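You operate a simulated robot arm through the tools that you are given. There is no shell and no other tool. Be economical: measure what you need, move in short steps, check, and stop when the job is done.

Carry out the task below with a simulated robot arm. There is one attempt and no reset: what you move stays moved.

## Task
Take the green pattern block and put it on the shock tag on the top of the big table.

Only the result counts: the job must be done as asked and must still hold three seconds after the hand-in. Knocking over, shifting, dropping, spilling or breaking anything else fails it.

## Robot
A 6-joint arm with a two-finger parallel gripper, fixed in place. Base frame: the origin is at the foot of the arm, x ahead of it, y to its left, z up; the work surface is at about z = 0. Units: cm, degrees, N and s.
With the tool pointing down near the work surface it reaches from about 16 to 42 cm from the base axis. Its first joint turns from -66.0 to 66.0 degrees. Payload 1.57 kg.
The TCP is the grasp point between the finger pads, 3 cm short of the fingertips. In the tool frame z runs along the fingers and y along their closing line. The gripper opens to 8 cm. The fingers are 1.7 cm wide and 1.2 cm thick; the gripper's body (4 by 8.2 cm) begins 8 cm behind the TCP.
Orientation is that of the tool frame in the base frame, as a unit quaternion [x, y, z, w]. With the fingers straight down and closing along the base's y, the tool's x points along the base's -x, its y along +y and its z along -z.

## Interface
- The arm moves only by the tool servo_tool. Its argument "moves" is a list of rows, each an object (a shift or turn left out is 0, a gripper value left out holds the last) with "delta_pos": the shift along the tool's x, y, z in cm, a list of three; "yaw": the turn about the tool's z in rad. In form: [{"delta_pos": [tx, ty, tz], "yaw": yaw}, ...]. A call has 1 to 20 rows; each row shifts and turns the commanded pose from where the row before left it, along the tool's axes as they then stand. "grip" is the closure, from 0 (fully open) to 1 (shut), set as the call begins (left out, the last holds). A row lasts 0.2 s, in which the tool goes at most 5 cm and 8.6 degrees; a call with a longer step from one row to the next is refused whole, and so is a gripper value outside its range. A pose out of reach is approached as far as the arm can. The call stops where the force on the tool passes 40 N (or 10 N more than at its start, if that is more) or the arm is blocked; 0.2 s more then pass. The fingers move at their own pace (about 15.3 cm/s each) and stop on an object; they squeeze with about 30 N. The grip force told is the motor's: it shows also when the fingers shut on nothing. Time passes only in rows, and 0.2 s behind the last, so rows that do not move let the fingers close. The reply holds the time, the measured pose of the TCP, the force on the tool along the base axes, the opening and the grip force, in the units named above and with some noise, and new pictures: "views" is both (left out), scene, wrist or none.
- Cameras (640 x 400 px; columns grow to the right, rows downward): "scene" is fixed at [4.89, -32.81, 42.33]; the picture's right is [0.82, -0.57, 0.00], its down [-0.33, -0.47, -0.82] and it looks along [0.47, 0.67, -0.58] (base axes); focal length 321 px, centre (320, 200). "wrist" rides on the gripper at [-3.2, 0, -7.8] in the tool frame; the picture's right is [0.00, -1.00, 0.00], its down [0.97, 0.00, -0.24] and it looks along [0.24, 0.00, 0.97] (tool axes); focal length 218 px, centre (320, 200). There is no depth. A picture from a camera that has moved, and an enlarged one, comes with that camera's place and axes in the base frame and with its lens.
- close_up(camera, box): a new picture of the part [left, top, right, bottom] of that camera's present view, enlarged. The clock stands still meanwhile.
- sign_off(): hands the job in; it is judged then, once.

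Work in short steps. Places have to be worked out from the pictures, the camera data and where the tool is seen: move nearer, look again, correct. Check each grasp and each placing, and mend what went wrong. You have 90 turns and 150 pictures in all, those below and enlarged ones among them. Open the gripper and draw the arm clear of the work before you hand the job in, unless the task says otherwise; then end with one line.

The tools are called after "Request:" as name(argument=value, ...) on one line, values as JSON. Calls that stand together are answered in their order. servo_tool: Moves the arm, as the interface text tells. Its arguments: {"type":"object","properties":{"moves":{"type":"array","items":{"type":"object","properties":{"delta_pos":{"type":"array","items":{"type":"number"}},"yaw":{"type":"number"}}}},"grip":{"type":"number"},"views":{"type":"string","enum":["both","scene","wrist","none"]}},"required":["moves"]} The other tools are called the same way: close_up (camera, box) takes an enlarged picture of a part of a camera's view; sign_off () hands the job in.

At the start:

```text
clock: 0.0
tool_pos: [27.28, -6.21, 22.9]
orientation: [0.001, 1.0, 0.0, 0.0]
contact_force: [-0.7, 0.6, 0.3]
gripper_width: 8.01
finger_force: 0.0
```

scene: 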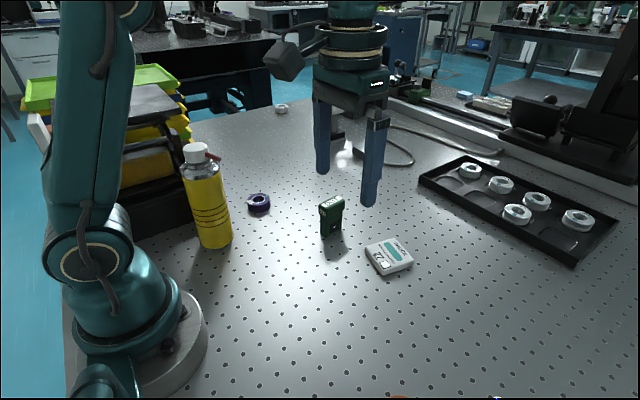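
wrist: 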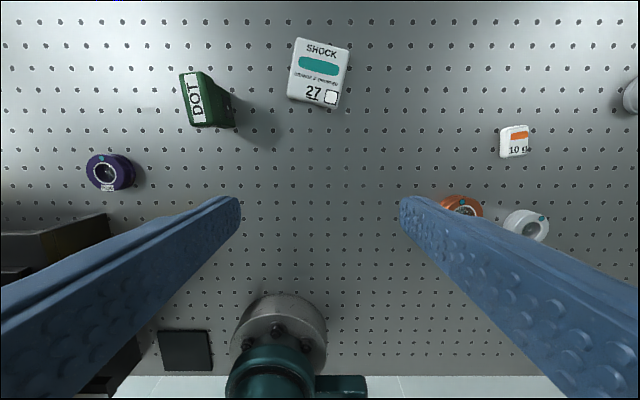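

The green "DOT" block stands at about (34, 5) and the SHOCK tag lies at about (39, -6). I'll enlarge both before moving.

Request:
close_up(camera="scene", box=[290, 180, 430, 290])

Request:
close_up(camera="wrist", box=[160, 20, 360, 145])

```text
3.64 times, centred on (360, 235) of scene
camera zoom: at [4.89, -32.81, 42.33], right [0.82, -0.57, 0.0], down [-0.33, -0.47, -0.82], along [0.47, 0.67, -0.58], focal length 1166 px, centre (174, 73)
```

zoom: 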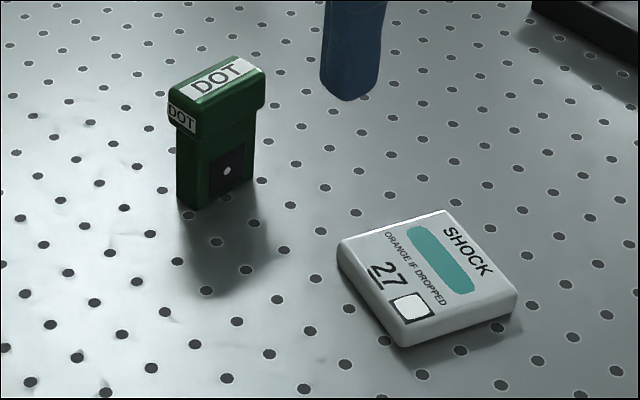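

```text
3.20 times, centred on (260, 82) of wrist
camera zoom: at [30.49, -6.23, 30.6], right [0.0, -1.0, 0.0], down [-0.97, 0.0, 0.24], along [-0.24, 0.0, -0.97], focal length 698 px, centre (512, 576)
```

zoom: 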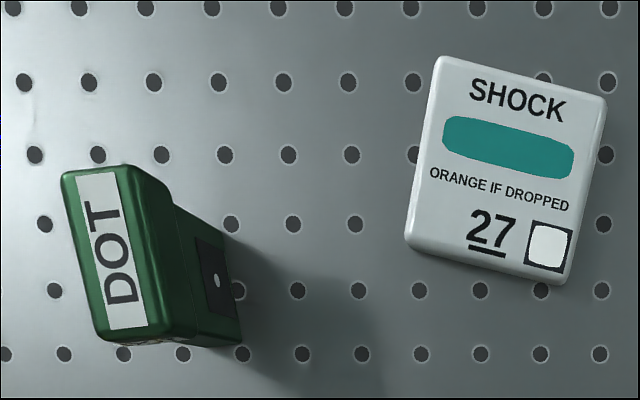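

The block's top centre comes out at about (35.0, 6.0, 7.3). Its long axis is about 6° off x, and it is about 4.5 × 2.2 cm. The tag's centre is about (39.1, -5.9) and its top is at z≈1. I'll move above the block, yaw to match and check.

Request:
servo_tool(moves=[{"delta_pos": [-1.54, 2.44, 1.2]}, {"delta_pos": [-1.54, 2.44, 1.2]}, {"delta_pos": [-1.54, 2.44, 1.2]}, {"delta_pos": [-1.54, 2.44, 1.2]}, {"delta_pos": [-1.54, 2.44, 1.2]}, {"yaw": -0.11}, {}], grip=0)

```text
clock: 1.6
tool_pos: [34.91, 5.86, 17.09]
orientation: [-0.055, 0.998, -0.001, 0.0]
contact_force: [-0.3, 0.5, -0.5]
gripper_width: 8.01
finger_force: 0.1
camera wrist: at [38.13, 6.28, 24.68], right [0.11, -0.99, 0.0], down [-0.96, -0.11, 0.24], along [-0.24, -0.03, -0.97], focal length 218 px, centre (320, 200)
```

scene: 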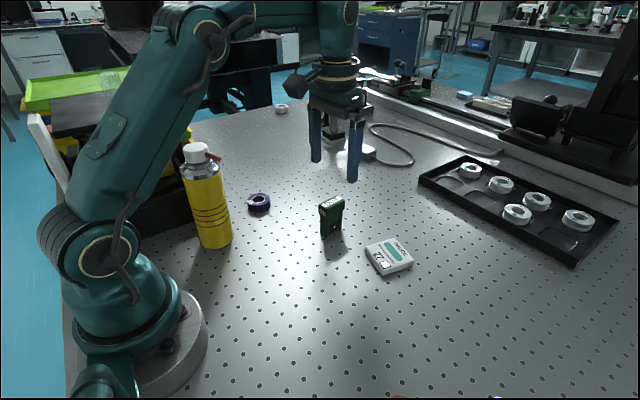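
wrist: 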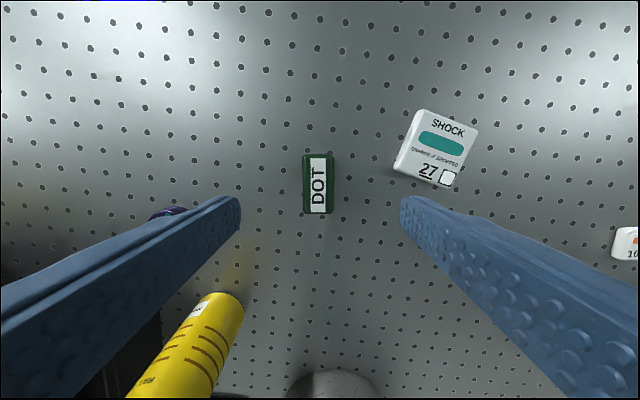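

The block sits centred between the fingers at about (35.1, 6.05). I'll descend to z≈6.

Request:
servo_tool(moves=[{"delta_pos": [-0.2, 0.15, 3]}, {"delta_pos": [0, 0, 3]}, {"delta_pos": [0, 0, 2.5]}, {"delta_pos": [0, 0, 1.6]}, {"delta_pos": [0, 0, 1]}, {}])

```text
clock: 3.0
tool_pos: [35.1, 6.14, 5.74]
orientation: [-0.055, 0.999, -0.001, 0.0]
contact_force: [-0.6, -0.7, 0.0]
gripper_width: 7.98
finger_force: 0.0
camera wrist: at [38.33, 6.48, 13.43], right [0.11, -0.99, 0.0], down [-0.96, -0.11, 0.24], along [-0.24, -0.03, -0.97], focal length 218 px, centre (320, 200)
```

scene: 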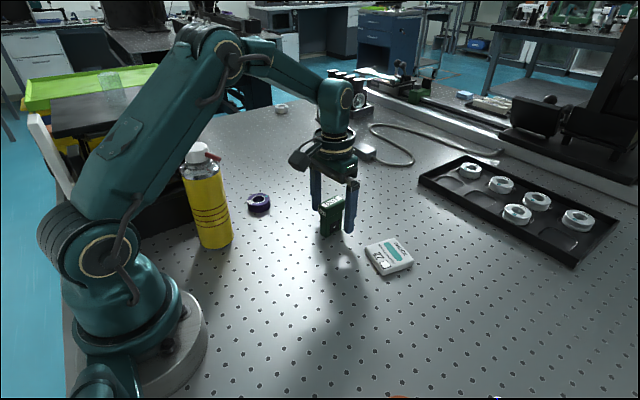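
wrist: 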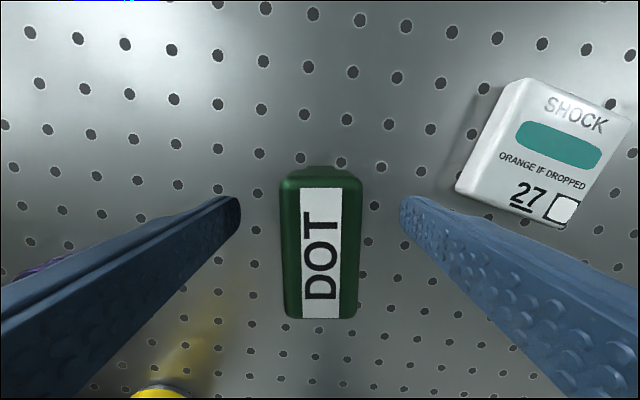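

It is centred in y and within 0.3 cm in x, so I'll close on it.

Request:
servo_tool(moves=[{"delta_pos": [-0.2, 0, 0]}, {}, {}, {}], grip=1, views="wrist")

```text
clock: 4.0
tool_pos: [35.29, 6.09, 5.78]
orientation: [-0.055, 0.998, -0.001, 0.001]
contact_force: [-0.3, 0.1, 0.2]
gripper_width: 2.54
finger_force: 29.9
camera wrist: at [38.55, 6.51, 13.47], right [0.11, -0.99, 0.0], down [-0.96, -0.11, 0.24], along [-0.24, -0.03, -0.97], focal length 218 px, centre (320, 200)
```

wrist: 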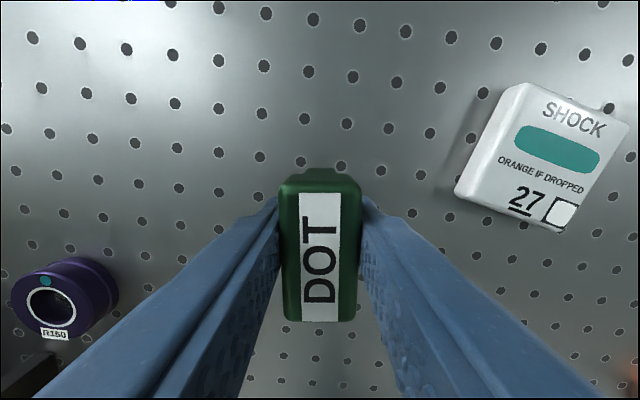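

Gripped at 2.54 cm with 30 N. I'll lift straight up 5 cm and then travel over the tag.

Request:
servo_tool(moves=[{"delta_pos": [0, 0, -1]}, {"delta_pos": [0, 0, -2]}, {"delta_pos": [0, 0, -2]}, {"delta_pos": [-0.49, -2.47, 0]}, {"delta_pos": [-0.49, -2.47, 0]}, {"delta_pos": [-0.49, -2.47, 0]}, {"delta_pos": [-0.49, -2.47, 0]}, {"delta_pos": [-0.49, -2.47, 0]}, {}, {}])

```text
clock: 6.2
tool_pos: [39.2, -6.03, 10.74]
orientation: [-0.055, 0.998, 0.0, 0.0]
contact_force: [0.2, 0.3, 0.1]
gripper_width: 2.57
finger_force: 29.9
camera wrist: at [42.37, -5.65, 18.39], right [0.11, -0.99, 0.0], down [-0.96, -0.11, 0.24], along [-0.24, -0.03, -0.97], focal length 218 px, centre (320, 200)
```

scene: 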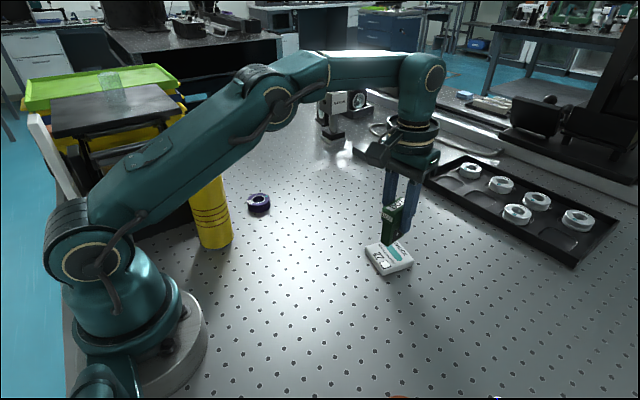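
wrist: 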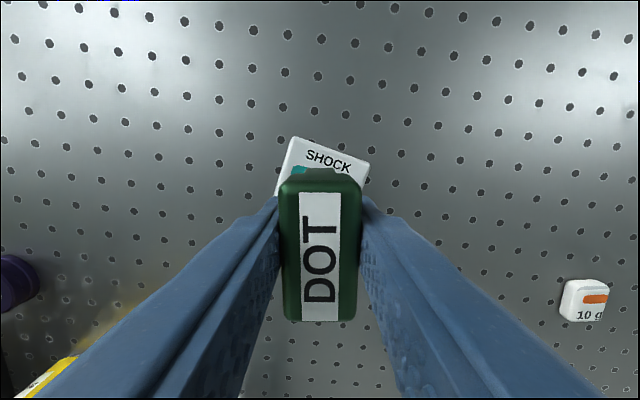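

The tag's centre rechecks at about (39.0, -6.0), with the block above it at about (39.3, -6.0). I'll go down 2.8 cm and look at the gap.

Request:
servo_tool(moves=[{"delta_pos": [0.25, 0, 1]}, {"delta_pos": [0, 0, 1]}, {"delta_pos": [0, 0, 0.8]}, {}], views="none")

Request:
close_up(camera="scene", box=[340, 180, 460, 280])

```text
clock: 7.2
tool_pos: [38.93, -6.06, 8.0]
orientation: [-0.055, 0.998, 0.0, 0.0]
contact_force: [0.5, 0.1, 0.1]
gripper_width: 2.55
finger_force: 29.8
```

```text
4.00 times, centred on (400, 230) of scene
camera zoom: at [4.89, -32.81, 42.33], right [0.82, -0.57, 0.0], down [-0.33, -0.47, -0.82], along [0.47, 0.67, -0.58], focal length 1282 px, centre (0, 80)
```

zoom: 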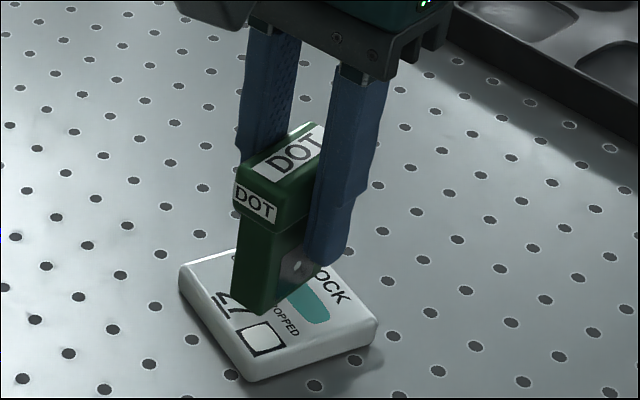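

The block is over the tag with about 1 cm left. I'll lower it in small steps and watch the force.

Request:
servo_tool(moves=[{"delta_pos": [0, 0, 0.25]}, {"delta_pos": [0, 0, 0.25]}, {"delta_pos": [0, 0, 0.15]}, {}], views="none")

Request:
close_up(camera="scene", box=[340, 180, 460, 280])

```text
clock: 8.2
tool_pos: [39.06, -6.06, 7.35]
orientation: [-0.055, 0.998, -0.001, 0.001]
contact_force: [-1.3, 1.5, 5.3]
gripper_width: 2.56
finger_force: 30.1
```

```text
4.00 times, centred on (400, 230) of scene
camera zoom: at [4.89, -32.81, 42.33], right [0.82, -0.57, 0.0], down [-0.33, -0.47, -0.82], along [0.47, 0.67, -0.58], focal length 1282 px, centre (0, 80)
```

zoom: 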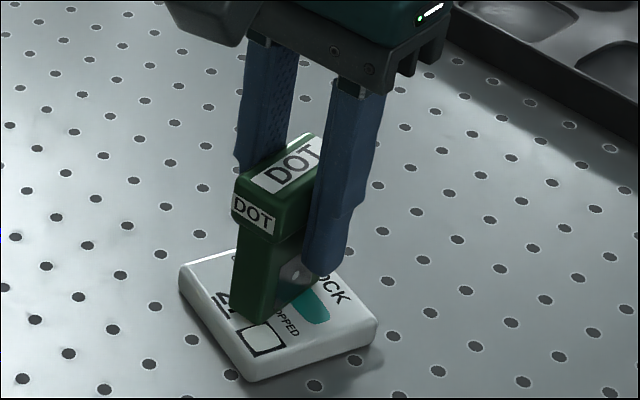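

The upward force of 5 N shows contact with the tag. I'll take a tiny step to confirm it's seated.

Request:
servo_tool(moves=[{"delta_pos": [0, 0, 0.04]}, {}], views="wrist")

```text
clock: 8.8
tool_pos: [38.99, -6.06, 7.39]
orientation: [-0.055, 0.998, -0.001, 0.001]
contact_force: [-2.8, -1.3, 15.2]
gripper_width: 2.55
finger_force: 29.6
camera wrist: at [42.16, -5.58, 15.02], right [0.11, -0.99, 0.0], down [-0.97, -0.11, 0.24], along [-0.24, -0.03, -0.97], focal length 218 px, centre (320, 200)
```

wrist: 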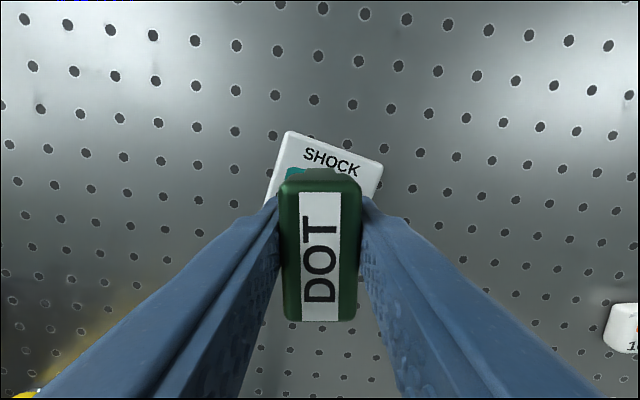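

It's seated firmly. I'll ease the pressure off and open.

Request:
servo_tool(moves=[{"delta_pos": [0, 0, -0.04]}, {}], views="none")

Request:
servo_tool(moves=[{}, {}, {}], grip=0)

```text
clock: 9.4
tool_pos: [39.01, -6.05, 7.31]
orientation: [-0.055, 0.998, 0.0, 0.001]
contact_force: [2.0, -0.7, 10.4]
gripper_width: 2.55
finger_force: 29.9
```

```text
clock: 10.2
tool_pos: [39.03, -6.0, 7.2]
orientation: [-0.055, 0.998, 0.001, 0.0]
contact_force: [0.5, 0.0, -0.8]
gripper_width: 7.97
finger_force: 0.1
camera wrist: at [42.13, -5.6, 15.0], right [0.11, -0.99, 0.0], down [-0.96, -0.11, 0.24], along [-0.24, -0.03, -0.97], focal length 218 px, centre (320, 200)
```

scene: 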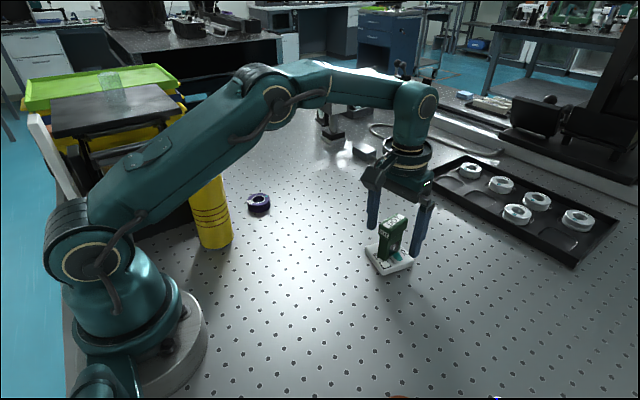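
wrist: 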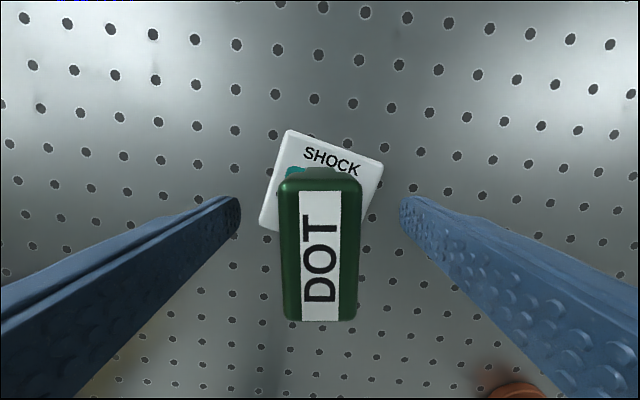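

The block is standing on the tag with the fingers clear. I'll retreat straight up and then back.

Request:
servo_tool(moves=[{"delta_pos": [0, 0, -1]}, {"delta_pos": [0, 0, -2.5]}, {"delta_pos": [0, 0, -3]}, {"delta_pos": [1.5, 0, -2.5]}, {"delta_pos": [3, 0, -2]}, {"delta_pos": [3, 0, -1]}, {}, {}], views="wrist")

Request:
close_up(camera="scene", box=[320, 180, 460, 290])

```text
clock: 12.0
tool_pos: [31.25, -6.72, 19.46]
orientation: [-0.055, 0.998, 0.0, 0.0]
contact_force: [0.2, 0.2, 0.3]
gripper_width: 8.01
finger_force: 0.1
camera wrist: at [34.4, -6.33, 27.14], right [0.11, -0.99, 0.0], down [-0.96, -0.11, 0.24], along [-0.24, -0.03, -0.97], focal length 218 px, centre (320, 200)
```

wrist: 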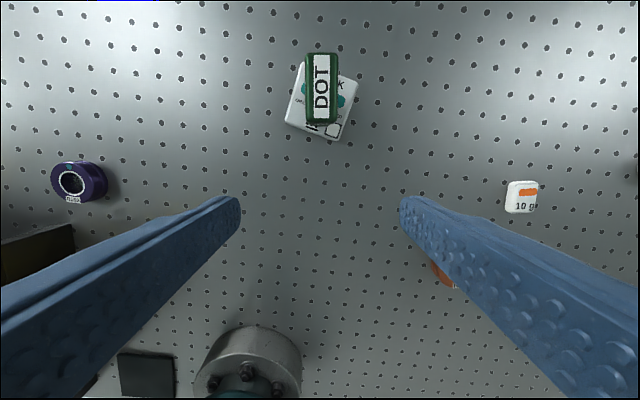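

```text
3.64 times, centred on (390, 235) of scene
camera zoom: at [4.89, -32.81, 42.33], right [0.82, -0.57, 0.0], down [-0.33, -0.47, -0.82], along [0.47, 0.67, -0.58], focal length 1166 px, centre (66, 73)
```

zoom: 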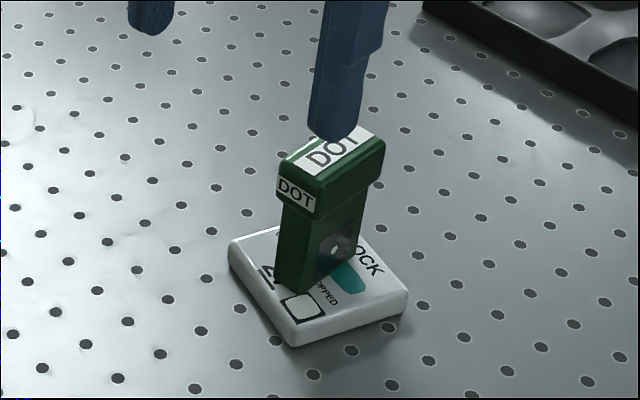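

The block stands upright near the middle of the tag and the arm is clear, so I'm handing in.

Request:
sign_off()

```text
The job is handed in.
```

The green pattern block (labelled "DOT") is standing upright near the middle of the shock tag; the gripper is open, the arm is clear, and I saw nothing else disturbed.
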